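You operate a simulated robot arm through the tools that you are given. There is no shell and no other tool. Be economical: measure what you need, move in short steps, check, and stop when the job is done.

Carry out the task below with a simulated two-armed robot. There is one attempt and no reset: what you move stays moved.

TASK
Take the yellow pad and leave it on the clear stretch of the work table. Put two of the bundles from the inside of the far dark blue crate in the inside of the crate of white brushes. Put the block labelled "N" from the inside of the top crate by the desk in the inside of the far dark blue crate and the block that says "L" on the top of the desk. Fetch the red padlock from the inside of the crate of white brushes and stand it in the inside of the crate of grey brushes. Open the tall cabinet door. The order is free. Set down upright: bundle, padlock.

It is judged by the outcome, as a careful person would: the job done as asked, and still so three seconds after it is handed in. It fails if anything else is knocked over, pushed out of place, dropped, spilled or broken.

THE ROBOT
Two 7-joint arms with two-finger grippers on one trunk, on a base that drives. Base frame: it is fixed to the floor where the robot stands at the start and does not move with it; the origin is under the middle of the robot, x ahead of it, y to its left, z up. Readings come in mm, degrees, newtons and seconds.
The left shoulder is at the start at [78, 151, 938], the right one opposite. With the tool pointing down near the work surface each hand reaches from about 340 to 800 mm from the robot's upright axis, wherever it stands, measured 20 degrees to its own side. Places, roughly: block [-6250, -750, 1000]; bundle [-5250, -750, 750]; bundle (5x5x7 cm) [-5500, -800, 700]; clear stretch of the work table [4700, -1400, 800]; inside of the crate of grey brushes [-3900, -2200, 600]; inside of the crate of white brushes [-4400, -600, 1000]; inside of the far dark blue crate [-5400, -600, 700]; padlock [-4500, -500, 1000]; tall cabinet door [7500, -1700, 1000]; top of the desk [-8000, -1000, 800]; yellow pad (6x9x4 cm) [700, -100, 800]. Payload 2.54 kg a hand.
Tool frame (each hand has its own): the origin (TCP) lies between the finger pads and is the grasp point; the fingertips stand 30 mm ahead of it; z points along the fingers, y is the line along which they close. Largest opening 116 mm; the body of the gripper starts 95 mm behind the TCP.
Orientation is that of the tool frame in the base frame, as a unit quaternion [w, x, y, z]. With the fingers straight down and closing along the base's y, the tool's x points along the base's -x, its y along +y and its z along -z.

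THE INTERFACE
- The arms move only by the tool move_arm. It takes "left_rows", "right_rows" or both (then of equal length, played together; a hand with none holds still); each is a list of rows, each a list of 7 numbers: the shift along the tool's x, y, z in units of 400 mm (1.0 is 400 mm), then the turn, a rotation vector about the tool's x, y, z in units of 120 degrees (1.0 is 120 degrees), then the closure, from 0 (fully open) to 1 (shut). In form: [[dx, dy, dz, wx, wy, wz, claw], ...]. A call has 1 to 20 rows; each row is the pose to reach, as a shift and turn from the pose commanded when the call began, along the tool's axes at that moment. A call with a number of a shift or a turn outside -1 to 1 is refused whole. Rows are played at 5 a second. More than 50 mm and 8.6 degrees between two rows, or a gripper value outside its range, and nothing of the call is played. Where a pose cannot be reached the arm comes as near as it can. A force on the tool above 40 N (or 10 N above the force at the start of the call, whichever is more), or a blocked arm, ends the call early, and 0.2 s more pass. The fingers move at their own pace (about 72 mm/s each) and stop on an object; they squeeze with about 36 N. The grip force told is the motor's: it shows also when the fingers shut on nothing. Time passes only in rows, and 0.2 s behind the last, so rows that repeat a pose let the fingers close. The reply holds the time, the measured pose of the TCP, the force on the tool along the base axes, the opening and the grip force, in the units named above and with some noise, with the torque about the TCP (base axes, N m) and any sound that the robot's microphone picked up.
- Cameras (640 x 400 px; columns grow to the right, rows downward): "scene" is now at [152.2, -16.8, 1078]; the picture's right is [-0.16, -0.99, 0.00], its down [-0.23, 0.04, -0.97] and it looks along [0.96, -0.15, -0.23] (base axes); focal length 281 px, centre (320, 200). "left" rides on the left gripper at [69, 15, -122] in its tool frame; the picture's right is [-0.22, 0.98, 0.00], its down [-0.83, -0.18, -0.53] and it looks along [-0.52, -0.12, 0.85] (tool axes); focal length 251 px, centre (320, 200). "right" rides on the right gripper at [69, -15, -122] in its tool frame; the picture's right is [0.21, 0.98, 0.00], its down [-0.83, 0.18, -0.53] and it looks along [-0.52, 0.11, 0.85] (tool axes); focal length 251 px, centre (320, 200). There is no depth. A picture from a camera that has moved, and an enlarged one, comes with that camera's place and axes in the base frame and with its lens. The place of the scene camera against the robot may be out by one fixed shift of up to 25 mm in any direction.
- snapshot(camera): a new picture of that camera. No time passes.
- raise_lower(by): slides the trunk up (or, below 0, down) by that many mm; the arms and the scene camera ride with it, the base frame stays. It gives what a move gives, with no picture.
- roll_base(legs): drives the robot by 1 to 6 legs, each [ahead, left, turn to the left] in mm, mm and degrees, along the robot's own axes; the way and the turn of a leg run together, so that a leg with both is an arc; at most 1500 mm and 180 degrees a leg. The arms and the cameras ride along, it lands a little off, and it stops where it bumps. It gives what a move gives.
- pan_tilt(pan, tilt): turns the head with the scene camera to pan (to the left, within 80 degrees either way) and tilt (down, from -29 to 69), counted from straight ahead of the robot. It gives what a move gives.
- enlarge(camera, box): a new picture of the part [left, top, right, bottom] of that camera's present view, enlarged. No time passes.
- close_job(): hands the job in; it is judged then, once.

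Go step by step. Nothing tells you exact positions but the pictures and the camera data: compare them with the known pose of the tool, close in by small moves and look again before you grip or let go. The budget is 196 turns and 172 pictures, counting those below and the enlarged ones. Unless the task says otherwise, let go and move clear before handing in.

The tools are called after "Call:" as name(argument=value, ...) on one line, values as JSON. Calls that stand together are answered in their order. move_arm: Moves the arms, as the interface text tells. Its arguments: {"type":"object","properties":{"left_rows":{"type":"array","items":{"type":"array","items":{"type":"number"}}},"right_rows":{"type":"array","items":{"type":"array","items":{"type":"number"}}}},"required":[]} The other tools are called the same way: raise_lower (by) slides the trunk up or down; roll_base (legs) drives the base; pan_tilt (pan, tilt) turns the head that bears the scene camera; snapshot (camera) takes a picture; enlarge (camera, box) takes an enlarged picture of a part of a camera's view; close_job () hands the job in.

At the start:

```text
time_s: 0.0
left_tcp_pos: [546.1, 76.5, 1010.8]
left_tool_rot: [-0.001, -0.001, 1.0, 0.001]
left_wrist_force: [0.1, -0.5, 0.1]
left_ft_torque: [0.0, 0.01, -0.02]
left_width: 116.0
left_gripper_force: 0.2
right_tcp_pos: [388.9, -283.3, 1001.0]
right_tool_rot: [0.001, 0.001, 1.0, 0.0]
right_wrist_force: [-0.4, 0.6, 0.8]
right_ft_torque: [-0.03, -0.01, 0.02]
right_width: 115.9
right_gripper_force: 0.0
trunk travel left (down, up): [-175.0, 114.0]
robot x, y, heading: [3.6, -2.4, 0.1]
head pan, tilt: [-9.1, 13.5]
```

scene: 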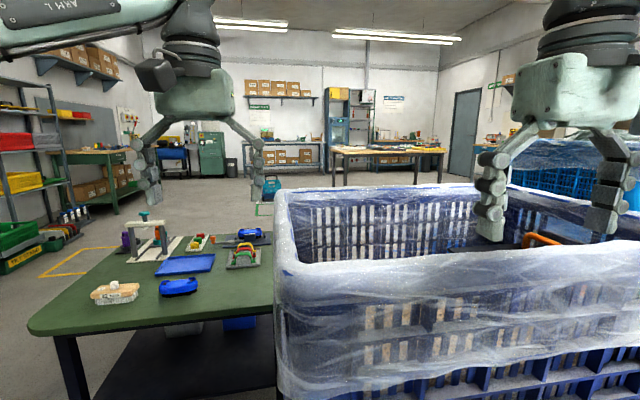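
right: 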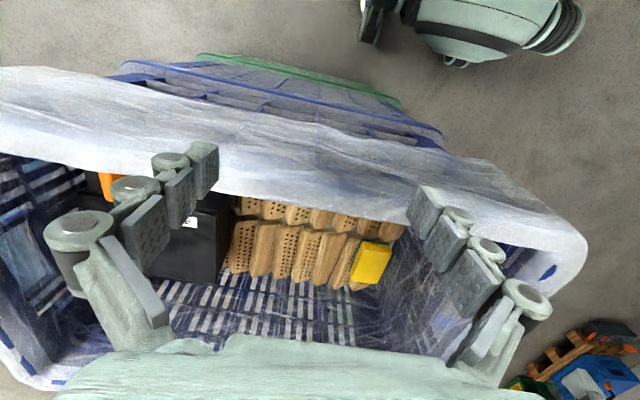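
left: 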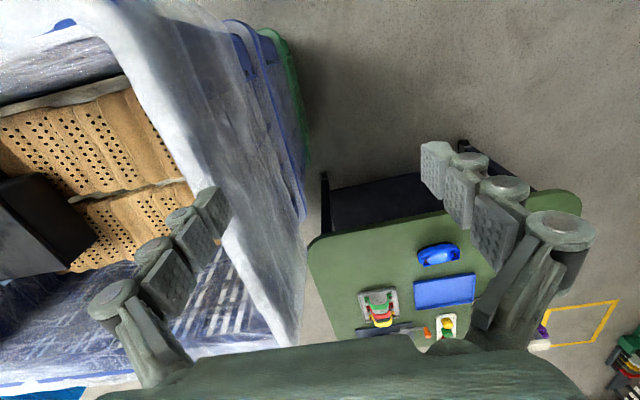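

I see a film-wrapped crate in front with the yellow pad inside, and a green table on the left. I'll look down into the crate first, with the head.

Call:
pan_tilt(pan=-10, tilt=50)

Call:
snapshot(camera="scene")

Call:
enlarge(camera="right", box=[140, 140, 460, 340])

```text
time_s: 1.0
left_tcp_pos: [545.1, 77.2, 1011.8]
left_tool_rot: [0.0, 0.0, 1.0, 0.0]
left_wrist_force: [0.8, 0.5, -0.1]
left_ft_torque: [-0.03, -0.01, 0.01]
left_width: 116.2
left_gripper_force: 0.1
right_tcp_pos: [389.4, -282.3, 1001.8]
right_tool_rot: [0.001, 0.001, 1.0, 0.0]
right_wrist_force: [-0.4, -0.4, -0.1]
right_ft_torque: [0.0, -0.01, 0.0]
right_width: 116.3
right_gripper_force: 0.1
trunk travel left (down, up): [-175.0, 114.0]
robot x, y, heading: [-3.2, 1.7, 0.1]
head pan, tilt: [-10.0, 50.0]
```

```text
168 pictures are left
camera scene: at [135.9, -15.5, 1022.0], right [-0.17, -0.98, 0.0], down [-0.75, 0.13, -0.64], along [0.63, -0.11, -0.77], focal length 281 px, centre (320, 200)
```

scene: 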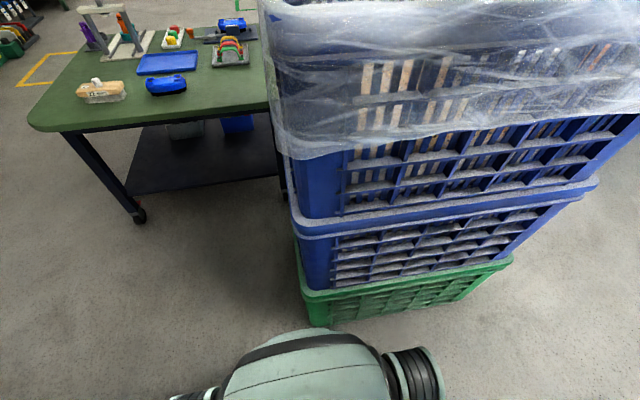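

```text
2.00 times, centred on (300, 240) of right
camera zoom: at [321.7, -297.4, 1123.3], right [-0.21, 0.98, 0.0], down [0.83, 0.18, 0.53], along [0.52, 0.11, -0.84], focal length 503 px, centre (360, 120)
```

zoom: 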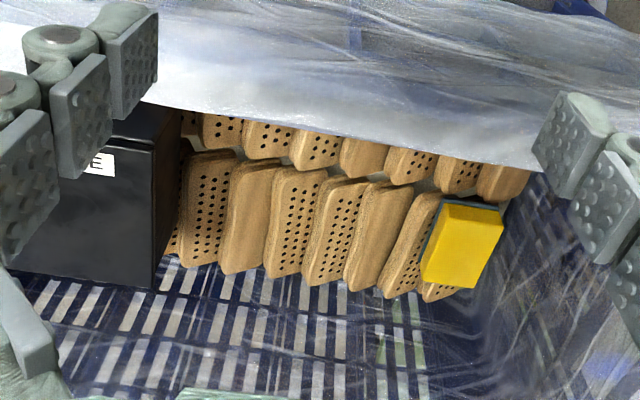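

The pad lies against the brushes at the near-left of the crate. I'll bring the left hand over the crate at height for a second sight-line.

Call:
move_arm(left_rows=[[0, -0.1, 0, 0, 0, 0, 0], [0, -0.2, 0, 0, 0, 0, 0], [0.02, -0.3, 0, 0, 0, 0, 0], [0.06, -0.4, 0, 0, 0, 0, 0], [0.08, -0.42, 0, 0, 0, 0, 0], [0.08, -0.42, 0, 0, 0, 0, 0]])

Call:
snapshot(camera="left")

Call:
pan_tilt(pan=-10, tilt=20)

Call:
snapshot(camera="scene")

```text
time_s: 2.4
left_tcp_pos: [513.1, -90.7, 1013.7]
left_tool_rot: [0.0, -0.001, 1.0, 0.0]
left_wrist_force: [0.2, 0.1, 0.6]
left_ft_torque: [-0.02, 0.01, 0.04]
left_width: 115.8
left_gripper_force: 0.0
right_tcp_pos: [390.3, -282.7, 1000.6]
right_tool_rot: [0.001, 0.001, 1.0, 0.0]
right_wrist_force: [-1.0, -0.1, 0.2]
right_ft_torque: [-0.01, -0.01, -0.02]
right_width: 116.3
right_gripper_force: 0.1
trunk travel left (down, up): [-175.0, 114.0]
robot x, y, heading: [1.7, 0.4, 0.0]
head pan, tilt: [-10.0, 50.0]
```

```text
166 pictures are left
camera left: at [444.2, -74.4, 1136.4], right [0.21, 0.98, 0.0], down [0.83, -0.18, 0.53], along [0.52, -0.11, -0.85], focal length 251 px, centre (320, 200)
```

left: 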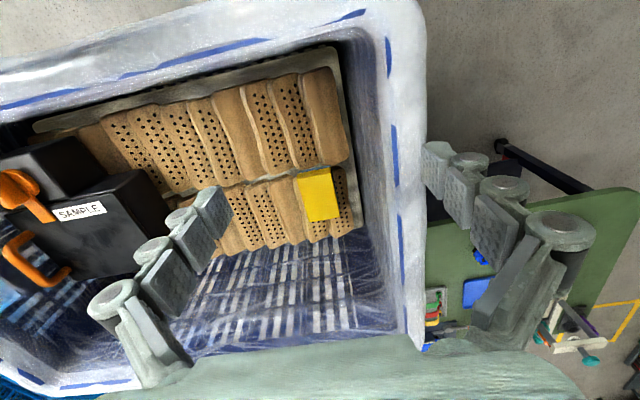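

```text
time_s: 3.4
left_tcp_pos: [512.5, -90.2, 1013.4]
left_tool_rot: [0.0, -0.001, 1.0, 0.0]
left_wrist_force: [-0.5, 0.4, -0.7]
left_ft_torque: [0.04, 0.0, 0.02]
left_width: 115.9
left_gripper_force: 0.0
right_tcp_pos: [390.2, -284.3, 1001.5]
right_tool_rot: [0.001, 0.001, 1.0, 0.0]
right_wrist_force: [-0.3, 0.4, -0.1]
right_ft_torque: [-0.02, 0.02, -0.01]
right_width: 115.8
right_gripper_force: 0.1
trunk travel left (down, up): [-175.0, 114.0]
robot x, y, heading: [1.1, -1.0, -0.2]
head pan, tilt: [-10.0, 20.0]
```

```text
165 pictures are left
camera scene: at [151.7, -18.3, 1067.4], right [-0.17, -0.98, 0.0], down [-0.34, 0.06, -0.94], along [0.93, -0.16, -0.34], focal length 281 px, centre (320, 200)
```

scene: 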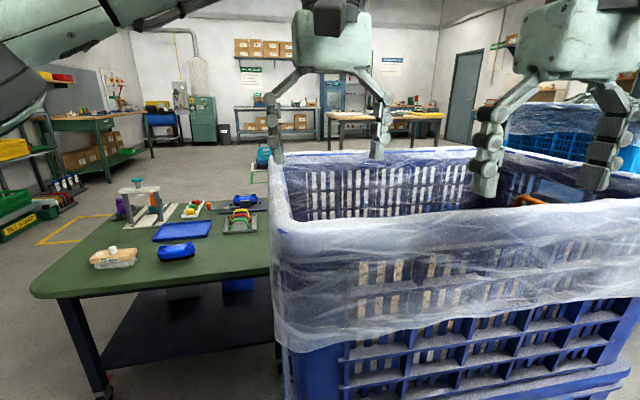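

Two sight-lines put the pad top at about [662, -122, 769], long side along x. I'll go above it with the fingers part-open and come down to 835.

Call:
move_arm(left_rows=[[-0.1, -0.02, 0, 0, 0, 0, 0.27], [-0.2, -0.04, 0, 0, 0, 0, 0.27], [-0.3, -0.06, 0, 0, 0, 0, 0.27], [-0.372, -0.078, 0, 0, 0, 0, 0.27], [-0.372, -0.078, 0.1, 0, 0, 0, 0.27], [-0.372, -0.078, 0.2, 0, 0, 0, 0.27], [-0.372, -0.078, 0.3, 0, 0, 0, 0.27], [-0.372, -0.078, 0.4, 0, 0, 0, 0.27], [-0.372, -0.078, 0.44, 0, 0, 0, 0.27], [-0.372, -0.078, 0.44, 0, 0, 0, 0.27]])

Call:
snapshot(camera="left")

```text
time_s: 5.6
left_tcp_pos: [661.2, -124.1, 834.9]
left_tool_rot: [0.0, -0.001, 1.0, 0.0]
left_wrist_force: [0.0, -0.5, 0.2]
left_ft_torque: [0.0, -0.03, 0.02]
left_width: 84.6
left_gripper_force: 0.1
left hand out of reach, approached as far as the arm can: row 3, 4, 5, 6, 7
right_tcp_pos: [390.4, -283.0, 1000.5]
right_tool_rot: [0.0, 0.0, 1.0, 0.0]
right_wrist_force: [-0.3, 0.3, 0.4]
right_ft_torque: [0.0, -0.02, -0.02]
right_width: 115.9
right_gripper_force: 0.0
trunk travel left (down, up): [-175.0, 114.0]
robot x, y, heading: [2.6, 0.5, -0.1]
head pan, tilt: [-10.0, 20.0]
```

```text
164 pictures are left
camera left: at [592.5, -107.5, 957.3], right [0.21, 0.98, 0.0], down [0.83, -0.18, 0.53], along [0.52, -0.11, -0.85], focal length 251 px, centre (320, 200)
```

left: 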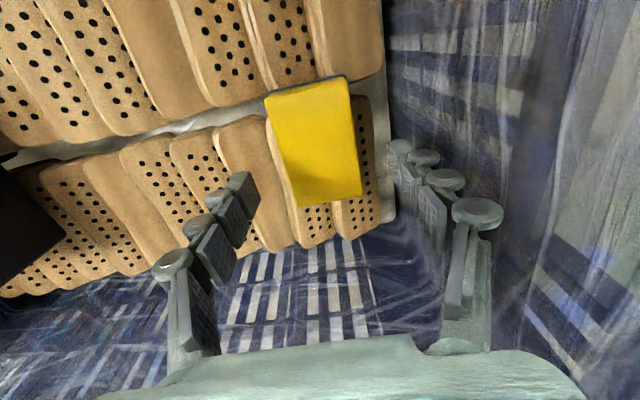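

The pad is centred between the fingers. Down to grasp height and close.

Call:
move_arm(left_rows=[[0, 0, 0.09, 0, 0, 0, 0.27], [0, 0, 0.172, 0, 0, 0, 0.27], [0, 0, 0.172, 0, 0, 0, 0.27], [0, 0, 0.172, 0, 0, 0, 0.6], [0, 0, 0.172, 0, 0, 0, 0.7], [0, 0, 0.172, 0, 0, 0, 0.7], [0, 0, 0.172, 0, 0, 0, 0.7]])

Call:
snapshot(camera="left")

```text
time_s: 6.4
left_tcp_pos: [663.6, -115.5, 782.5]
left_tool_rot: [0.01, -0.004, 1.0, -0.001]
left_wrist_force: [-6.6, 16.9, 39.8]
left_ft_torque: [2.07, 0.57, 0.06]
left_width: 58.1
left_gripper_force: 23.1
right_tcp_pos: [385.9, -280.2, 1004.9]
right_tool_rot: [0.004, 0.0, 1.0, 0.0]
right_wrist_force: [-0.2, -0.5, -0.4]
right_ft_torque: [-0.02, -0.05, 0.0]
right_width: 116.1
right_gripper_force: 0.1
trunk travel left (down, up): [-175.0, 114.0]
robot x, y, heading: [1.3, -3.9, 0.1]
head pan, tilt: [-10.0, 20.0]
stopped in row 4 (left hand): the force on the tool passed its limit at 45 N (the readings are from after the stop); the commanded pose is now the measured one
```

```text
163 pictures are left
camera left: at [591.8, -99.1, 903.7], right [0.21, 0.98, 0.0], down [0.82, -0.17, 0.55], along [0.54, -0.11, -0.83], focal length 251 px, centre (320, 200)
```

left: 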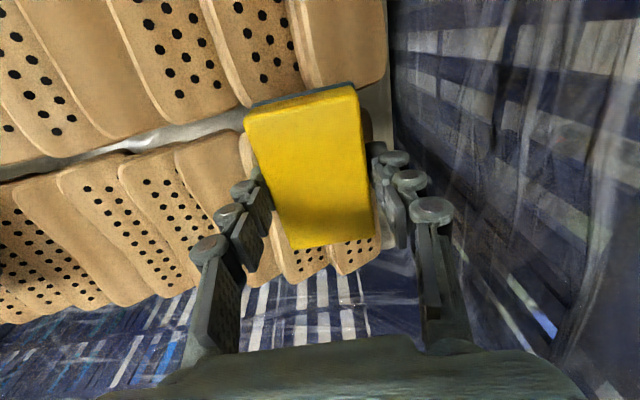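

The fingers touched the brushes but have the pad at 58 mm. I'll close fully and lift a little.

Call:
move_arm(left_rows=[[0, 0, -0.01, 0, 0, 0, 0.9], [0, 0, -0.02, 0, 0, 0, 0.9], [0, 0, -0.06, 0, 0, 0, 0.9], [0, 0, -0.12, 0, 0, 0, 0.9], [0, 0, -0.12, 0, 0, 0, 0.9]])

Call:
snapshot(camera="left")

```text
time_s: 7.6
left_tcp_pos: [663.8, -121.1, 819.6]
left_tool_rot: [0.004, 0.0, 1.0, -0.002]
left_wrist_force: [-0.6, -0.2, -0.2]
left_ft_torque: [0.02, 0.0, 0.01]
left_width: 56.7
left_gripper_force: 35.7
right_tcp_pos: [390.1, -282.5, 1001.4]
right_tool_rot: [0.001, 0.001, 1.0, -0.001]
right_wrist_force: [0.6, -0.5, 0.8]
right_ft_torque: [-0.04, -0.02, 0.0]
right_width: 116.2
right_gripper_force: 0.0
trunk travel left (down, up): [-175.0, 114.0]
robot x, y, heading: [3.4, -0.8, 0.1]
head pan, tilt: [-10.0, 20.0]
```

```text
162 pictures are left
camera left: at [592.9, -104.7, 941.5], right [0.21, 0.98, 0.0], down [0.82, -0.18, 0.54], along [0.53, -0.12, -0.84], focal length 251 px, centre (320, 200)
```

left: 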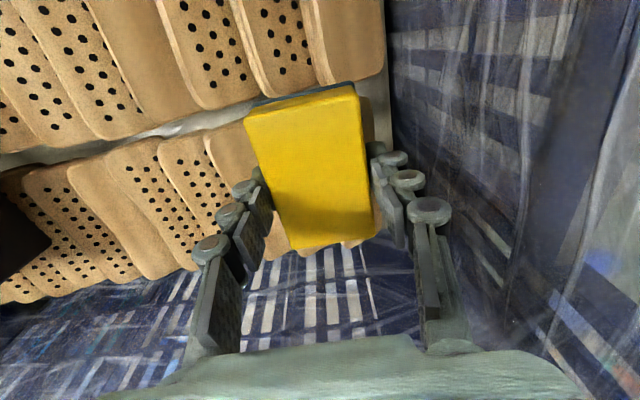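

Pad held. Now raise it clear of the rim while drawing back.

Call:
move_arm(left_rows=[[0, 0, -0.1, 0, 0, 0, 0.9], [0.02, 0, -0.2, 0, 0, 0, 0.9], [0.08, 0, -0.3, 0, 0, 0, 0.9], [0.14, 0, -0.4, 0, 0, 0, 0.9], [0.22, 0, -0.48, 0, 0, 0, 0.9], [0.32, 0.05, -0.5, 0, 0, 0, 0.9], [0.4, 0.12, -0.52, 0, 0, 0, 0.9], [0.4, 0.22, -0.52, 0, 0, 0, 0.9], [0.4, 0.32, -0.52, 0, 0, 0, 0.9], [0.4, 0.42, -0.52, 0, 0, 0, 0.9]])

Call:
pan_tilt(pan=-40, tilt=15)

Call:
snapshot(camera="scene")

Call:
snapshot(camera="left")

Call:
pan_tilt(pan=30, tilt=15)

Call:
snapshot(camera="scene")

```text
time_s: 9.8
left_tcp_pos: [504.2, 48.6, 1023.3]
left_tool_rot: [0.004, -0.001, 1.0, -0.003]
left_wrist_force: [0.4, -0.3, -1.1]
left_ft_torque: [-0.02, -0.02, -0.01]
left_width: 56.5
left_gripper_force: 35.7
left hand out of reach, approached as far as the arm can: row 2
right_tcp_pos: [389.9, -281.0, 1001.7]
right_tool_rot: [0.001, 0.0, 1.0, 0.0]
right_wrist_force: [-0.4, -0.2, -0.3]
right_ft_torque: [0.0, -0.03, -0.01]
right_width: 116.2
right_gripper_force: 0.1
trunk travel left (down, up): [-175.0, 114.0]
robot x, y, heading: [-0.3, -0.7, 0.1]
head pan, tilt: [-10.0, 20.0]
```

```text
time_s: 10.7
left_tcp_pos: [504.2, 47.0, 1023.6]
left_tool_rot: [0.005, -0.001, 1.0, -0.003]
left_wrist_force: [0.3, 0.3, -0.9]
left_ft_torque: [-0.01, -0.03, 0.03]
left_width: 56.7
left_gripper_force: 35.4
right_tcp_pos: [390.0, -283.3, 1000.4]
right_tool_rot: [0.001, 0.0, 1.0, 0.001]
right_wrist_force: [0.7, 0.9, -0.6]
right_ft_torque: [-0.01, -0.01, 0.0]
right_width: 115.9
right_gripper_force: 0.0
trunk travel left (down, up): [-175.0, 114.0]
robot x, y, heading: [-1.5, 1.2, -0.0]
head pan, tilt: [-40.0, 15.0]
```

```text
161 pictures are left
camera scene: at [131.6, -62.0, 1075.6], right [-0.64, -0.77, 0.0], down [-0.2, 0.17, -0.97], along [0.74, -0.62, -0.26], focal length 281 px, centre (320, 200)
```

scene: 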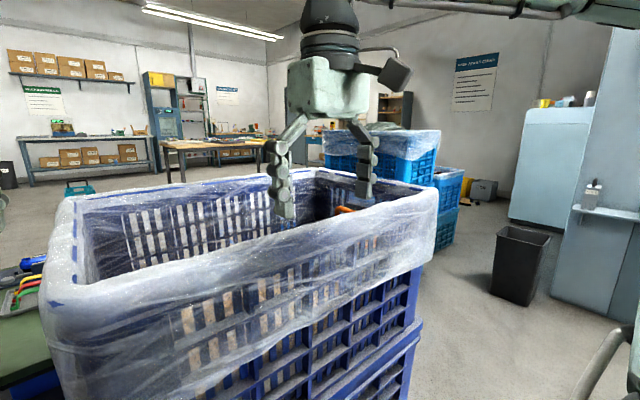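

```text
160 pictures are left
camera left: at [433.3, 64.0, 1145.7], right [0.21, 0.98, 0.0], down [0.82, -0.18, 0.54], along [0.53, -0.12, -0.84], focal length 251 px, centre (320, 200)
```

left: 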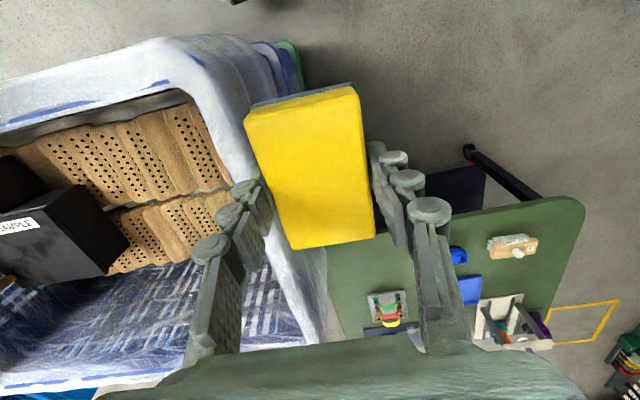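

```text
time_s: 12.2
left_tcp_pos: [503.7, 47.2, 1022.3]
left_tool_rot: [0.004, -0.001, 1.0, -0.003]
left_wrist_force: [0.2, 0.1, -0.3]
left_ft_torque: [0.0, 0.01, 0.0]
left_width: 56.8
left_gripper_force: 35.6
right_tcp_pos: [389.3, -283.9, 1001.6]
right_tool_rot: [0.001, 0.001, 1.0, -0.001]
right_wrist_force: [0.8, -0.4, -0.2]
right_ft_torque: [-0.02, -0.02, 0.0]
right_width: 116.1
right_gripper_force: 0.0
trunk travel left (down, up): [-175.0, 114.0]
robot x, y, heading: [1.0, -3.4, -0.2]
head pan, tilt: [30.0, 15.0]
```

```text
159 pictures are left
camera scene: at [140.9, 44.6, 1075.6], right [0.5, -0.87, 0.0], down [-0.22, -0.13, -0.97], along [0.84, 0.48, -0.26], focal length 281 px, centre (320, 200)
```

scene: 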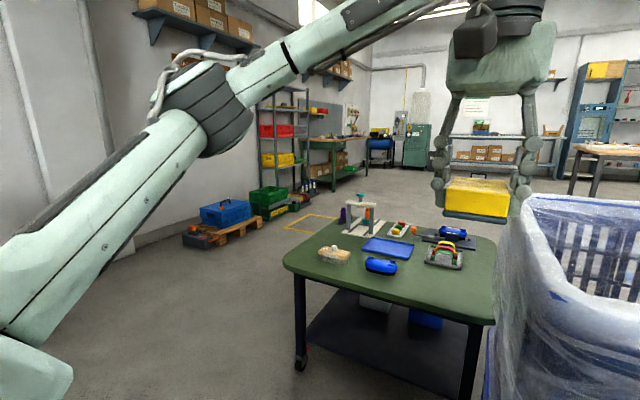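

Pad is clear of the rim. Before driving I'll look to the right and behind on the right side.

Call:
pan_tilt(pan=-80, tilt=20)

Call:
snapshot(camera="scene")

Call:
pan_tilt(pan=80, tilt=20)

Call:
snapshot(camera="scene")

```text
time_s: 14.0
left_tcp_pos: [504.0, 48.5, 1023.6]
left_tool_rot: [0.004, -0.001, 1.0, -0.002]
left_wrist_force: [0.6, -0.2, 0.5]
left_ft_torque: [0.02, 0.01, 0.0]
left_width: 56.8
left_gripper_force: 35.4
right_tcp_pos: [390.2, -282.0, 1000.1]
right_tool_rot: [0.0, 0.001, 1.0, 0.0]
right_wrist_force: [0.4, 0.7, 0.2]
right_ft_torque: [-0.01, -0.03, -0.02]
right_width: 116.2
right_gripper_force: 0.1
trunk travel left (down, up): [-175.0, 114.0]
robot x, y, heading: [-0.3, -0.1, 0.1]
head pan, tilt: [-80.0, 20.0]
```

```text
158 pictures are left
camera scene: at [76.2, -93.8, 1067.5], right [-0.98, -0.17, 0.0], down [-0.06, 0.34, -0.94], along [0.16, -0.93, -0.34], focal length 281 px, centre (320, 200)
```

scene: 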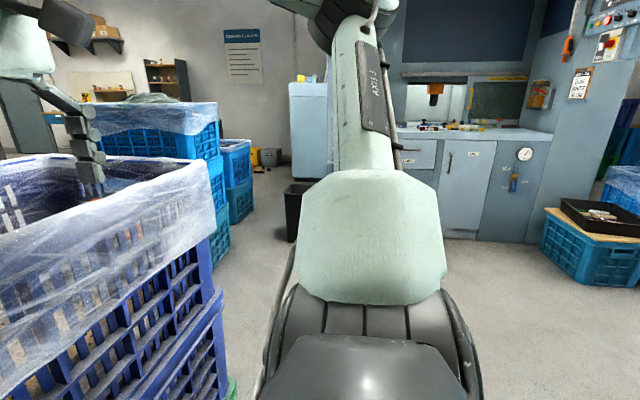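

```text
time_s: 16.5
left_tcp_pos: [504.5, 46.6, 1023.8]
left_tool_rot: [0.004, -0.001, 1.0, -0.003]
left_wrist_force: [-0.3, -0.7, -0.4]
left_ft_torque: [0.03, -0.02, 0.03]
left_width: 56.4
left_gripper_force: 36.2
right_tcp_pos: [390.1, -282.7, 1001.2]
right_tool_rot: [0.001, 0.001, 1.0, 0.0]
right_wrist_force: [0.1, -0.5, -0.3]
right_ft_torque: [0.0, 0.01, 0.01]
right_width: 115.8
right_gripper_force: 0.0
trunk travel left (down, up): [-175.0, 114.0]
robot x, y, heading: [1.7, 0.3, -0.1]
head pan, tilt: [80.0, 20.0]
```

```text
157 pictures are left
camera scene: at [76.2, 89.6, 1067.5], right [0.98, -0.17, 0.0], down [-0.06, -0.34, -0.94], along [0.16, 0.93, -0.34], focal length 281 px, centre (320, 200)
```

scene: 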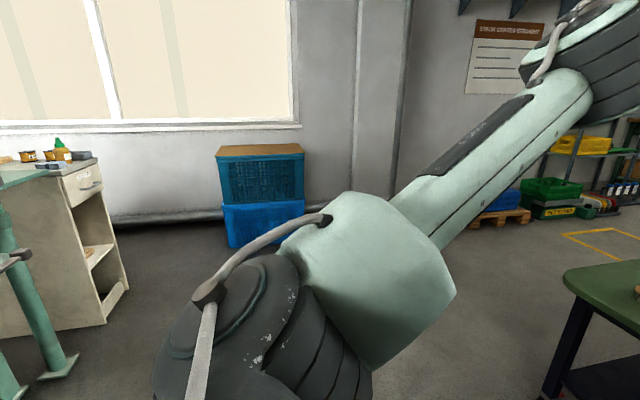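

The right aisle (between the crate stack and the bin) is open. I'll back off, shift right to y≈-1200, and look ahead.

Call:
roll_base(legs=[[-350, 0, 0], [0, -1200, 0]])

Call:
pan_tilt(pan=-10, tilt=18)

Call:
snapshot(camera="scene")

```text
time_s: 22.2
left_tcp_pos: [160.9, -96.8, 1023.4]
left_tool_rot: [0.005, 0.005, 1.0, -0.003]
left_wrist_force: [-0.3, 0.1, -0.8]
left_ft_torque: [0.02, 0.01, -0.02]
left_width: 56.6
left_gripper_force: 36.3
right_tcp_pos: [43.9, -425.8, 1002.0]
right_tool_rot: [0.0, 0.005, 1.0, 0.001]
right_wrist_force: [0.0, -0.2, 0.8]
right_ft_torque: [0.01, -0.02, 0.0]
right_width: 116.0
right_gripper_force: 0.0
trunk travel left (down, up): [-175.0, 114.0]
robot x, y, heading: [-341.6, -141.0, -0.6]
head pan, tilt: [80.0, 20.0]
stopped in leg 2: the robot was blocked; the commanded pose is now the measured one
```

```text
time_s: 23.8
left_tcp_pos: [160.9, -96.5, 1024.4]
left_tool_rot: [0.005, 0.004, 1.0, -0.003]
left_wrist_force: [-0.5, 0.5, -0.4]
left_ft_torque: [0.0, -0.01, -0.01]
left_width: 56.9
left_gripper_force: 36.2
right_tcp_pos: [44.5, -426.0, 1001.9]
right_tool_rot: [0.0, 0.006, 1.0, 0.001]
right_wrist_force: [0.9, -0.5, -0.3]
right_ft_torque: [0.01, 0.02, 0.01]
right_width: 116.2
right_gripper_force: 0.0
trunk travel left (down, up): [-175.0, 114.0]
robot x, y, heading: [-342.9, -140.9, -0.6]
head pan, tilt: [-10.0, 18.0]
```

```text
156 pictures are left
camera scene: at [-191.3, -159.3, 1070.8], right [-0.18, -0.98, 0.0], down [-0.3, 0.06, -0.95], along [0.94, -0.17, -0.31], focal length 281 px, centre (320, 200)
```

scene: 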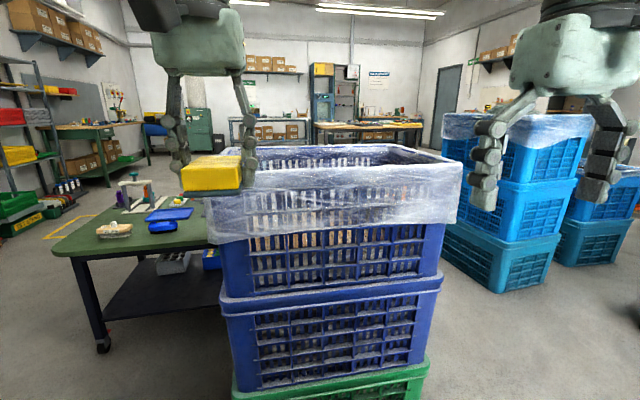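

Something blocked the base on the right side. I'll look down to the right to find what it is.

Call:
pan_tilt(pan=-80, tilt=45)

Call:
snapshot(camera="scene")

Call:
pan_tilt(pan=-50, tilt=40)

Call:
snapshot(camera="scene")

```text
time_s: 25.2
left_tcp_pos: [160.7, -96.9, 1023.4]
left_tool_rot: [0.004, 0.004, 1.0, -0.003]
left_wrist_force: [0.1, 0.4, -1.1]
left_ft_torque: [0.0, -0.01, 0.01]
left_width: 57.1
left_gripper_force: 35.9
right_tcp_pos: [44.4, -424.8, 1001.8]
right_tool_rot: [0.001, 0.005, 1.0, 0.001]
right_wrist_force: [0.0, -0.1, -0.2]
right_ft_torque: [0.0, 0.01, -0.02]
right_width: 116.3
right_gripper_force: 0.0
trunk travel left (down, up): [-175.0, 114.0]
robot x, y, heading: [-344.3, -138.8, -0.7]
head pan, tilt: [-80.0, 45.0]
```

```text
155 pictures are left
camera scene: at [-269.6, -222.7, 1028.9], right [-0.99, -0.17, 0.0], down [-0.12, 0.7, -0.71], along [0.12, -0.7, -0.71], focal length 281 px, centre (320, 200)
```

scene: 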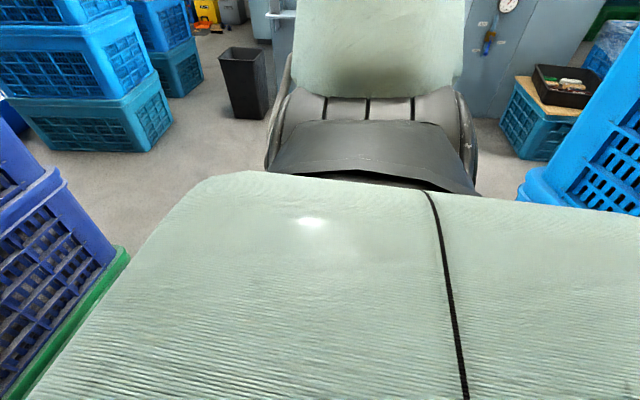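

```text
time_s: 26.2
left_tcp_pos: [160.9, -97.0, 1023.3]
left_tool_rot: [0.005, 0.003, 1.0, -0.002]
left_wrist_force: [0.0, 0.2, -0.5]
left_ft_torque: [0.02, -0.02, 0.01]
left_width: 56.8
left_gripper_force: 36.0
right_tcp_pos: [43.9, -424.5, 1002.2]
right_tool_rot: [0.0, 0.006, 1.0, 0.001]
right_wrist_force: [0.3, -0.5, -0.2]
right_ft_torque: [0.0, 0.0, -0.02]
right_width: 115.9
right_gripper_force: 0.0
trunk travel left (down, up): [-175.0, 114.0]
robot x, y, heading: [-341.1, -142.5, -0.4]
head pan, tilt: [-50.0, 40.0]
```

```text
154 pictures are left
camera scene: at [-229.0, -208.1, 1036.1], right [-0.77, -0.64, 0.0], down [-0.41, 0.5, -0.77], along [0.49, -0.59, -0.64], focal length 281 px, centre (320, 200)
```

scene: 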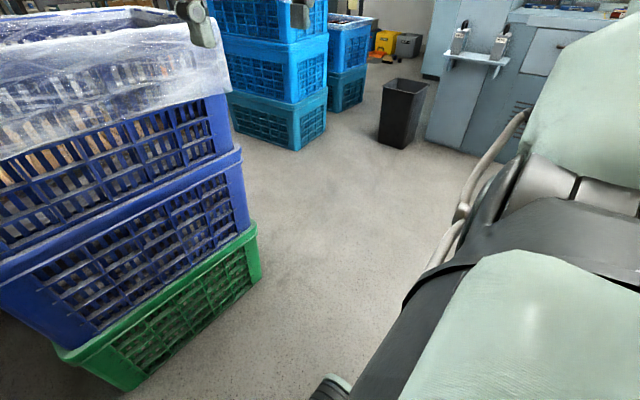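

A blue crate stack sits just behind on my right; the base touched it. I'll move ahead 220 away from it first, then slide right in a short step.

Call:
roll_base(legs=[[220, 0, 0], [0, -350, 0]])

Call:
pan_tilt(pan=-80, tilt=25)

Call:
snapshot(camera="scene")

```text
time_s: 31.4
left_tcp_pos: [378.7, -443.2, 1024.4]
left_tool_rot: [0.005, -0.002, 1.0, -0.003]
left_wrist_force: [-1.0, 0.7, -1.0]
left_ft_torque: [-0.03, 0.0, 0.03]
left_width: 56.9
left_gripper_force: 35.7
right_tcp_pos: [264.2, -773.3, 1001.1]
right_tool_rot: [0.001, 0.0, 1.0, 0.001]
right_wrist_force: [-0.1, 0.1, -0.1]
right_ft_torque: [0.03, -0.03, 0.05]
right_width: 116.1
right_gripper_force: 0.0
trunk travel left (down, up): [-175.0, 114.0]
robot x, y, heading: [-125.1, -490.8, 0.2]
head pan, tilt: [-50.0, 40.0]
```

```text
time_s: 32.4
left_tcp_pos: [376.8, -443.7, 1023.6]
left_tool_rot: [0.004, 0.0, 1.0, -0.003]
left_wrist_force: [0.1, 0.6, -0.7]
left_ft_torque: [-0.03, 0.02, -0.02]
left_width: 56.8
left_gripper_force: 36.4
right_tcp_pos: [264.5, -773.9, 1001.8]
right_tool_rot: [0.001, 0.001, 1.0, 0.0]
right_wrist_force: [-0.3, 1.0, -0.1]
right_ft_torque: [0.01, -0.01, -0.02]
right_width: 115.9
right_gripper_force: 0.0
trunk travel left (down, up): [-175.0, 114.0]
robot x, y, heading: [-127.6, -490.3, 0.0]
head pan, tilt: [-80.0, 25.0]
```

```text
153 pictures are left
camera scene: at [-49.5, -583.4, 1059.4], right [-0.98, -0.17, 0.0], down [-0.07, 0.42, -0.91], along [0.16, -0.89, -0.42], focal length 281 px, centre (320, 200)
```

scene: 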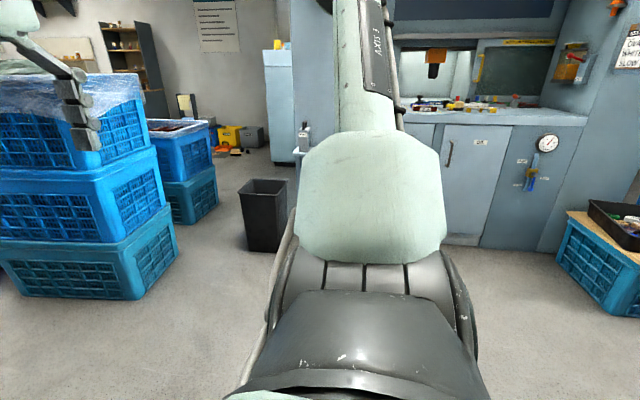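

The route between the wrapped crate (right end y≈-600) and the light-blue stack (left side y≈-1450) is a bit narrow. I'll check the size of my base by looking down.

Call:
pan_tilt(pan=-35, tilt=69)

Call:
snapshot(camera="scene")

Call:
pan_tilt(pan=-25, tilt=25)

Call:
snapshot(camera="scene")

Call:
pan_tilt(pan=50, tilt=35)

Call:
snapshot(camera="scene")

```text
time_s: 33.5
left_tcp_pos: [377.9, -444.4, 1023.7]
left_tool_rot: [0.004, -0.002, 1.0, -0.002]
left_wrist_force: [-0.3, 0.5, -1.4]
left_ft_torque: [0.02, -0.01, -0.03]
left_width: 56.8
left_gripper_force: 35.7
right_tcp_pos: [264.7, -772.5, 1001.5]
right_tool_rot: [0.001, 0.001, 1.0, 0.001]
right_wrist_force: [0.6, 0.1, -0.1]
right_ft_torque: [0.01, 0.02, 0.02]
right_width: 116.0
right_gripper_force: 0.0
trunk travel left (down, up): [-175.0, 114.0]
robot x, y, heading: [-125.0, -492.2, 0.3]
head pan, tilt: [-35.0, 68.8]
```

```text
152 pictures are left
camera scene: at [-19.8, -524.9, 1000.0], right [-0.57, -0.82, 0.0], down [-0.76, 0.54, -0.36], along [0.3, -0.21, -0.93], focal length 281 px, centre (320, 200)
```

scene: 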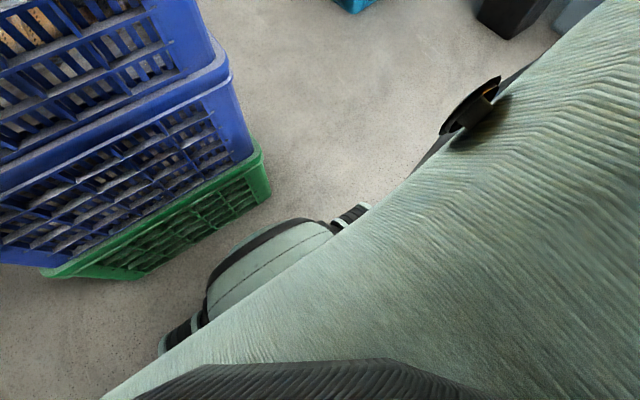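

```text
time_s: 34.6
left_tcp_pos: [378.6, -443.4, 1022.5]
left_tool_rot: [0.004, -0.002, 1.0, -0.003]
left_wrist_force: [0.6, -0.1, 0.1]
left_ft_torque: [-0.01, -0.01, -0.01]
left_width: 56.9
left_gripper_force: 36.3
right_tcp_pos: [263.9, -772.9, 1001.2]
right_tool_rot: [0.001, 0.001, 1.0, 0.001]
right_wrist_force: [1.4, -0.1, -0.4]
right_ft_torque: [-0.01, 0.01, -0.02]
right_width: 116.0
right_gripper_force: 0.0
trunk travel left (down, up): [-175.0, 114.0]
robot x, y, heading: [-126.7, -493.5, 0.1]
head pan, tilt: [-25.0, 25.0]
```

```text
151 pictures are left
camera scene: at [17.9, -531.7, 1059.3], right [-0.42, -0.91, 0.0], down [-0.38, 0.18, -0.91], along [0.82, -0.38, -0.42], focal length 281 px, centre (320, 200)
```

scene: 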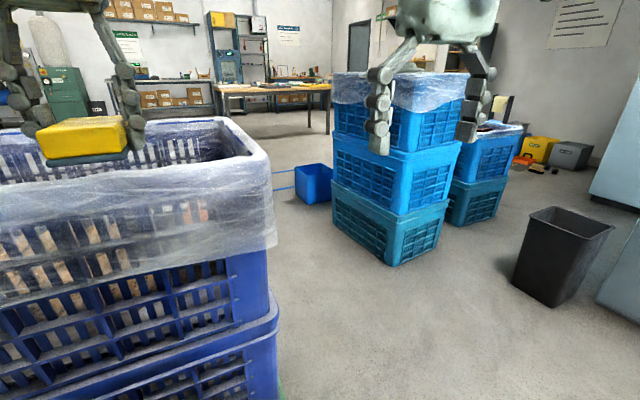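

```text
time_s: 36.1
left_tcp_pos: [376.9, -443.3, 1023.7]
left_tool_rot: [0.004, 0.0, 1.0, -0.003]
left_wrist_force: [0.4, -0.8, -0.4]
left_ft_torque: [-0.01, 0.02, 0.05]
left_width: 56.8
left_gripper_force: 35.6
right_tcp_pos: [265.2, -774.5, 1002.3]
right_tool_rot: [0.0, 0.001, 1.0, 0.001]
right_wrist_force: [0.1, 0.7, -0.1]
right_ft_torque: [-0.02, 0.01, 0.01]
right_width: 115.7
right_gripper_force: 0.0
trunk travel left (down, up): [-175.0, 114.0]
robot x, y, heading: [-125.6, -492.7, 0.2]
head pan, tilt: [50.0, 35.0]
```

```text
150 pictures are left
camera scene: at [-8.9, -425.3, 1043.7], right [0.77, -0.64, 0.0], down [-0.37, -0.44, -0.82], along [0.53, 0.63, -0.57], focal length 281 px, centre (320, 200)
```

scene: 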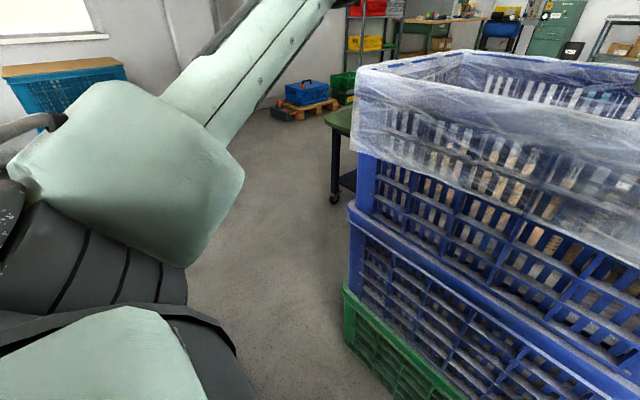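

My base is about ±310 wide and elbows stick out ~400, so the right gap is tight. The left route (between the green table at y≈550 and pallets at y≈2200) is much wider; I'll take that.

Call:
roll_base(legs=[[0, 1500, 0], [0, 200, 0]])

Call:
pan_tilt(pan=0, tilt=25)

Call:
snapshot(camera="scene")

```text
time_s: 53.3
left_tcp_pos: [322.4, 1343.2, 1023.8]
left_tool_rot: [0.004, -0.028, 1.0, -0.002]
left_wrist_force: [0.3, 0.1, -1.5]
left_ft_torque: [-0.01, -0.01, 0.0]
left_width: 57.0
left_gripper_force: 35.9
right_tcp_pos: [227.8, 1006.0, 1001.9]
right_tool_rot: [0.0, -0.027, 1.0, 0.001]
right_wrist_force: [0.7, -0.3, 0.2]
right_ft_torque: [-0.03, 0.02, 0.01]
right_width: 116.1
right_gripper_force: 0.1
trunk travel left (down, up): [-175.0, 114.0]
robot x, y, heading: [-176.4, 1270.1, 2.9]
head pan, tilt: [50.0, 35.0]
```

```text
time_s: 54.5
left_tcp_pos: [322.7, 1342.7, 1023.5]
left_tool_rot: [0.005, -0.028, 1.0, -0.003]
left_wrist_force: [0.8, -0.3, -0.2]
left_ft_torque: [-0.02, -0.03, -0.01]
left_width: 57.0
left_gripper_force: 35.8
right_tcp_pos: [226.2, 1004.9, 1001.2]
right_tool_rot: [0.002, -0.026, 1.0, 0.001]
right_wrist_force: [0.3, -0.4, 0.3]
right_ft_torque: [0.02, 0.03, 0.02]
right_width: 116.2
right_gripper_force: 0.1
trunk travel left (down, up): [-175.0, 114.0]
robot x, y, heading: [-178.3, 1269.5, 2.9]
head pan, tilt: [0.0, 25.0]
```

```text
149 pictures are left
camera scene: at [-25.9, 1274.3, 1059.4], right [0.06, -1.0, 0.0], down [-0.42, -0.02, -0.91], along [0.9, 0.05, -0.42], focal length 281 px, centre (320, 200)
```

scene: 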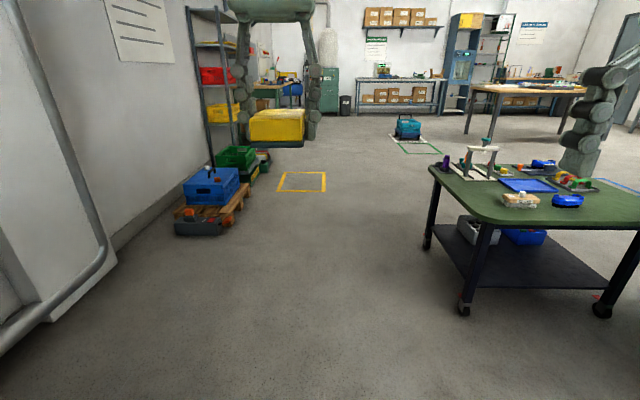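

The lane is wide open. Driving ahead past the green table.

Call:
roll_base(legs=[[0, 0, -3], [1400, -80, 0], [1400, -100, 0]])

Call:
pan_tilt(pan=-35, tilt=15)

Call:
snapshot(camera="scene")

```text
time_s: 68.7
left_tcp_pos: [3162.4, 1259.2, 1023.8]
left_tool_rot: [0.005, -0.027, 1.0, -0.003]
left_wrist_force: [0.8, 0.1, -0.6]
left_ft_torque: [0.02, 0.0, -0.03]
left_width: 57.1
left_gripper_force: 35.4
right_tcp_pos: [3065.8, 924.2, 1000.9]
right_tool_rot: [0.001, -0.026, 1.0, 0.001]
right_wrist_force: [-0.1, 0.2, 0.2]
right_ft_torque: [0.01, 0.03, 0.0]
right_width: 115.9
right_gripper_force: 0.1
trunk travel left (down, up): [-175.0, 114.0]
robot x, y, heading: [2664.0, 1185.3, 3.2]
head pan, tilt: [0.0, 25.0]
```

```text
time_s: 69.7
left_tcp_pos: [3160.5, 1259.3, 1024.4]
left_tool_rot: [0.005, -0.028, 1.0, -0.002]
left_wrist_force: [0.0, -0.6, 0.4]
left_ft_torque: [-0.01, 0.0, 0.01]
left_width: 56.8
left_gripper_force: 35.5
right_tcp_pos: [3066.6, 922.7, 1001.2]
right_tool_rot: [0.0, -0.028, 1.0, 0.001]
right_wrist_force: [0.2, 0.3, 0.1]
right_ft_torque: [-0.02, 0.0, 0.0]
right_width: 115.8
right_gripper_force: 0.0
trunk travel left (down, up): [-175.0, 114.0]
robot x, y, heading: [2662.4, 1186.8, 3.4]
head pan, tilt: [-35.0, 15.0]
```

```text
148 pictures are left
camera scene: at [2800.7, 1137.2, 1075.6], right [-0.53, -0.85, 0.0], down [-0.22, 0.14, -0.97], along [0.82, -0.51, -0.26], focal length 281 px, centre (320, 200)
```

scene: 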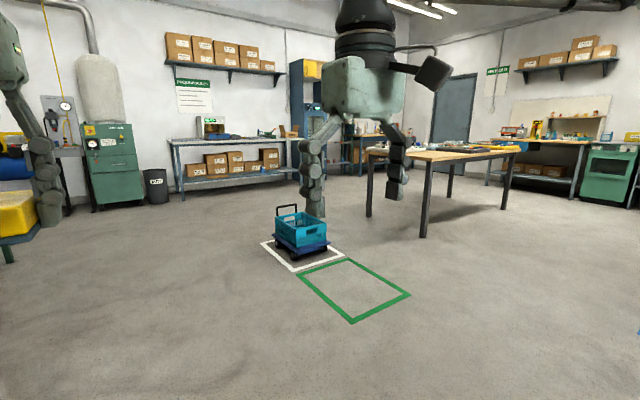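

The wood table's near long edge is around x≈4420, y from -1090 to -2860. I'll drive to about (3700, -1400), facing it.

Call:
roll_base(legs=[[0, 0, -3.3], [500, -1300, 0], [500, -1290, 0]])

Call:
pan_tilt(pan=0, tilt=20)

Call:
snapshot(camera="scene")

```text
time_s: 95.2
left_tcp_pos: [4185.7, -1352.3, 1023.8]
left_tool_rot: [0.004, -0.011, 1.0, -0.003]
left_wrist_force: [-0.1, 0.6, -0.2]
left_ft_torque: [-0.01, -0.02, 0.01]
left_width: 57.0
left_gripper_force: 36.0
right_tcp_pos: [4079.4, -1683.4, 1002.0]
right_tool_rot: [0.001, -0.011, 1.0, 0.002]
right_wrist_force: [-0.2, -0.2, 0.2]
right_ft_torque: [0.0, 0.0, -0.02]
right_width: 115.9
right_gripper_force: 0.0
trunk travel left (down, up): [-175.0, 114.0]
robot x, y, heading: [3681.3, -1410.3, 1.1]
head pan, tilt: [-35.0, 15.0]
```

```text
time_s: 96.2
left_tcp_pos: [4185.6, -1351.1, 1023.7]
left_tool_rot: [0.004, -0.011, 1.0, -0.002]
left_wrist_force: [-0.2, 0.4, -0.6]
left_ft_torque: [-0.02, -0.01, -0.03]
left_width: 56.8
left_gripper_force: 36.3
right_tcp_pos: [4079.9, -1684.7, 1001.3]
right_tool_rot: [0.001, -0.01, 1.0, 0.001]
right_wrist_force: [1.4, 0.2, -0.2]
right_ft_torque: [0.0, 0.03, -0.01]
right_width: 116.1
right_gripper_force: 0.1
trunk travel left (down, up): [-175.0, 114.0]
robot x, y, heading: [3680.9, -1410.7, 1.1]
head pan, tilt: [0.0, 20.0]
```

```text
147 pictures are left
camera scene: at [3835.9, -1408.5, 1067.5], right [0.02, -1.0, 0.0], down [-0.34, -0.01, -0.94], along [0.94, 0.02, -0.34], focal length 281 px, centre (320, 200)
```

scene: 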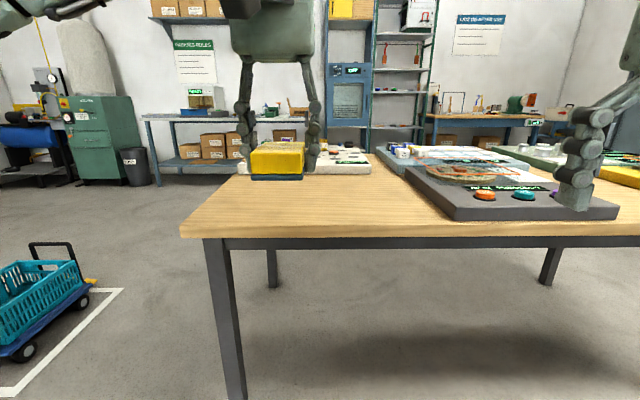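

The near-left part of the table is clear. I'll drive ahead 250 mm and look with the left camera.

Call:
roll_base(legs=[[250, 0, -1.1]])

Call:
snapshot(camera="left")

Call:
snapshot(camera="scene")

```text
time_s: 98.0
left_tcp_pos: [4441.7, -1357.6, 1023.5]
left_tool_rot: [0.004, -0.003, 1.0, -0.003]
left_wrist_force: [0.9, -0.5, -0.1]
left_ft_torque: [0.0, 0.0, -0.01]
left_width: 56.7
left_gripper_force: 35.7
right_tcp_pos: [4329.2, -1688.3, 1001.6]
right_tool_rot: [0.0, -0.001, 1.0, 0.002]
right_wrist_force: [0.4, -0.2, 1.2]
right_ft_torque: [0.03, 0.03, 0.01]
right_width: 116.0
right_gripper_force: 0.0
trunk travel left (down, up): [-175.0, 114.0]
robot x, y, heading: [3936.8, -1403.4, -0.1]
head pan, tilt: [0.0, 20.0]
```

```text
146 pictures are left
camera left: at [4371.8, -1341.1, 1145.6], right [0.21, 0.98, 0.0], down [0.82, -0.17, 0.54], along [0.53, -0.12, -0.84], focal length 251 px, centre (320, 200)
```

left: 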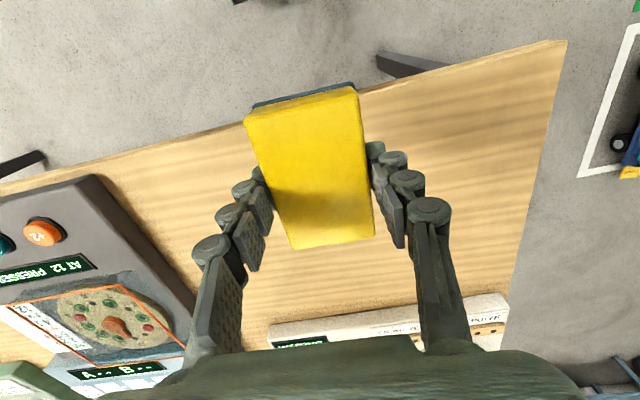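

```text
145 pictures are left
camera scene: at [4091.9, -1408.1, 1067.4], right [0.0, -1.0, 0.0], down [-0.34, 0.0, -0.94], along [0.94, 0.0, -0.34], focal length 281 px, centre (320, 200)
```

scene: 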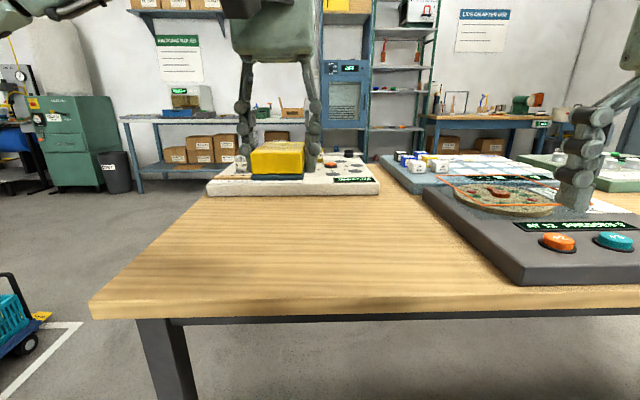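

Table top is about z 800–805, clear region x 4440–4880, y -1700 to -1090. Moving the pad forward and down to just above the surface.

Call:
move_arm(left_rows=[[-0.08, -0.01, 0.08, 0, 0, 0, 0.9], [-0.16, -0.02, 0.16, 0, 0, 0, 0.9], [-0.24, -0.03, 0.24, 0, 0, 0, 0.9], [-0.32, -0.03, 0.31, 0, 0, 0, 0.9], [-0.4, -0.03, 0.35, 0, 0, 0, 0.9], [-0.4, -0.03, 0.39, 0, 0, 0, 0.9], [-0.4, -0.03, 0.39, 0, 0, 0, 0.9]])

Call:
snapshot(camera="scene")

Call:
snapshot(camera="left")

```text
time_s: 99.6
left_tcp_pos: [4602.9, -1368.7, 869.1]
left_tool_rot: [0.004, -0.002, 1.0, -0.003]
left_wrist_force: [0.6, 0.7, -0.6]
left_ft_torque: [0.01, -0.01, 0.0]
left_width: 56.6
left_gripper_force: 36.0
right_tcp_pos: [4328.9, -1688.3, 1001.1]
right_tool_rot: [0.001, -0.001, 1.0, 0.001]
right_wrist_force: [0.7, 0.2, 0.3]
right_ft_torque: [0.01, 0.03, -0.01]
right_width: 116.1
right_gripper_force: 0.1
trunk travel left (down, up): [-175.0, 114.0]
robot x, y, heading: [3939.0, -1408.9, 0.3]
head pan, tilt: [0.0, 20.0]
```

```text
144 pictures are left
camera scene: at [4091.6, -1408.1, 1067.5], right [0.0, -1.0, 0.0], down [-0.34, 0.0, -0.94], along [0.94, 0.0, -0.34], focal length 281 px, centre (320, 200)
```

scene: 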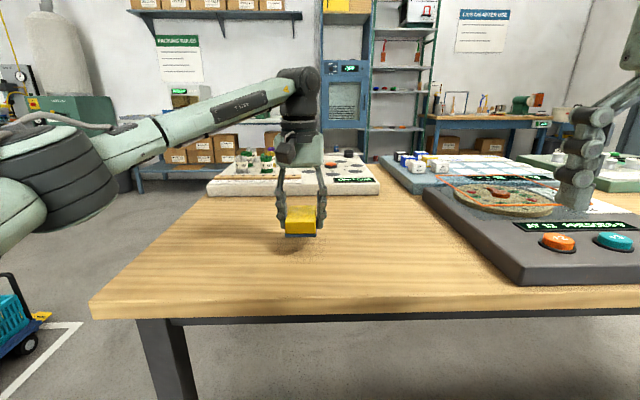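

```text
143 pictures are left
camera left: at [4532.5, -1352.1, 991.7], right [0.21, 0.98, 0.0], down [0.82, -0.17, 0.54], along [0.53, -0.12, -0.84], focal length 251 px, centre (320, 200)
```

left: 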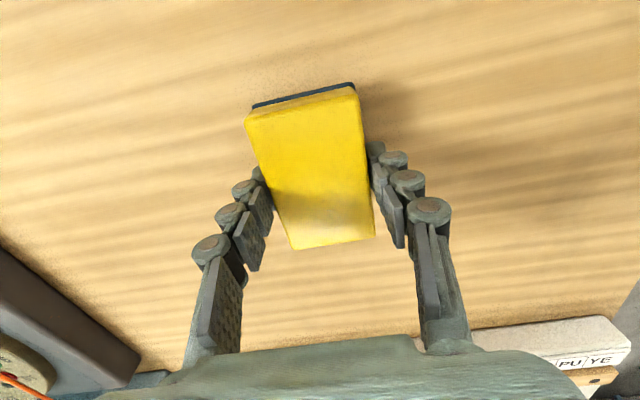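

Just above. Creeping down to feel contact.

Call:
move_arm(left_rows=[[0, 0, 0.008, 0, 0, 0, 0.9], [0, 0, 0.016, 0, 0, 0, 0.9], [0, 0, 0.024, 0, 0, 0, 0.9], [0, 0, 0.024, 0, 0, 0, 0.9]])

```text
time_s: 100.6
left_tcp_pos: [4602.2, -1370.3, 859.5]
left_tool_rot: [0.004, -0.003, 1.0, -0.002]
left_wrist_force: [-0.6, 0.2, -0.8]
left_ft_torque: [-0.03, -0.02, 0.03]
left_width: 56.8
left_gripper_force: 35.4
right_tcp_pos: [4329.1, -1688.1, 1000.9]
right_tool_rot: [0.0, -0.001, 1.0, 0.001]
right_wrist_force: [0.8, -0.1, -0.4]
right_ft_torque: [-0.01, -0.02, 0.0]
right_width: 116.3
right_gripper_force: 0.0
trunk travel left (down, up): [-175.0, 114.0]
robot x, y, heading: [3940.2, -1407.7, 0.2]
head pan, tilt: [0.0, 20.0]
```

Call:
move_arm(left_rows=[[0, 0, 0.008, 0, 0, 0, 0.9], [0, 0, 0.014, 0, 0, 0, 0.9], [0, 0, 0.018, 0, 0, 0, 0.9], [0, 0, 0.018, 0, 0, 0, 0.9]])

Call:
enlarge(camera="scene", box=[240, 180, 360, 260])

```text
time_s: 101.6
left_tcp_pos: [4604.2, -1369.7, 853.3]
left_tool_rot: [0.004, -0.003, 1.0, -0.003]
left_wrist_force: [-0.5, -1.1, -1.4]
left_ft_torque: [-0.01, 0.01, 0.05]
left_width: 56.7
left_gripper_force: 36.4
right_tcp_pos: [4329.1, -1688.2, 1001.3]
right_tool_rot: [0.002, 0.0, 1.0, 0.002]
right_wrist_force: [-0.2, 0.3, 0.7]
right_ft_torque: [0.01, 0.0, -0.03]
right_width: 116.2
right_gripper_force: 0.0
trunk travel left (down, up): [-175.0, 114.0]
robot x, y, heading: [3938.5, -1405.4, -0.1]
head pan, tilt: [0.0, 20.0]
```

```text
5.00 times, centred on (300, 220) of scene
camera zoom: at [4091.6, -1408.1, 1067.5], right [0.0, -1.0, 0.0], down [-0.34, 0.0, -0.94], along [0.94, 0.0, -0.34], focal length 1403 px, centre (420, 100)
```

zoom: 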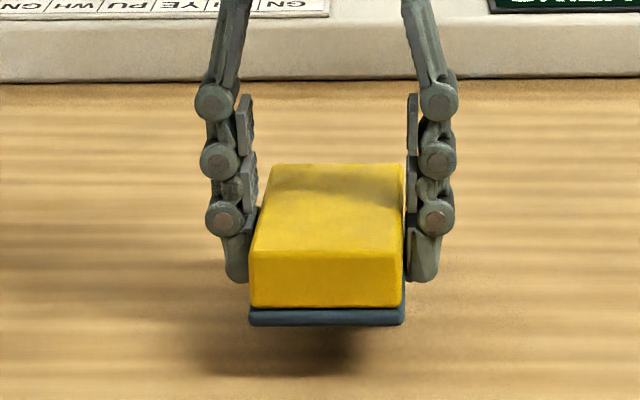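

Still hovering slightly. Continue creeping.

Call:
move_arm(left_rows=[[0, 0, 0.006, 0, 0, 0, 0.9], [0, 0, 0.012, 0, 0, 0, 0.9], [0, 0, 0.018, 0, 0, 0, 0.9], [0, 0, 0.024, 0, 0, 0, 0.9], [0, 0, 0.024, 0, 0, 0, 0.9]])

Call:
enlarge(camera="scene", box=[240, 180, 360, 260])

```text
time_s: 102.8
left_tcp_pos: [4604.4, -1370.3, 843.0]
left_tool_rot: [0.004, -0.002, 1.0, -0.002]
left_wrist_force: [-0.4, -0.9, -1.4]
left_ft_torque: [0.03, -0.02, -0.02]
left_width: 56.8
left_gripper_force: 36.6
right_tcp_pos: [4328.9, -1687.5, 1001.5]
right_tool_rot: [0.001, -0.001, 1.0, 0.001]
right_wrist_force: [-0.1, -0.5, 0.3]
right_ft_torque: [0.01, 0.01, 0.02]
right_width: 116.0
right_gripper_force: 0.0
trunk travel left (down, up): [-175.0, 114.0]
robot x, y, heading: [3940.6, -1410.2, 0.3]
head pan, tilt: [0.0, 20.0]
```

```text
5.00 times, centred on (300, 220) of scene
camera zoom: at [4091.6, -1408.1, 1067.5], right [0.0, -1.0, 0.0], down [-0.34, 0.0, -0.94], along [0.94, 0.0, -0.34], focal length 1403 px, centre (420, 100)
```

zoom: 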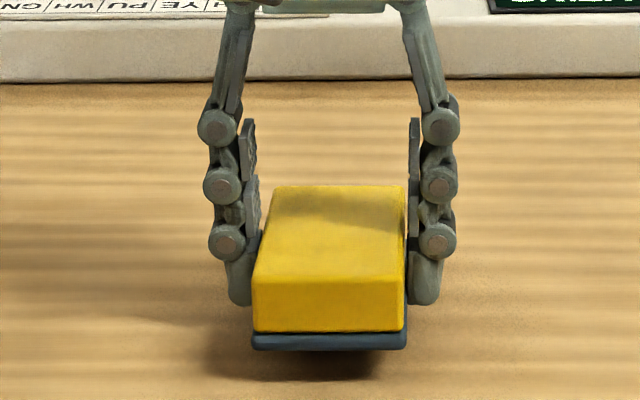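

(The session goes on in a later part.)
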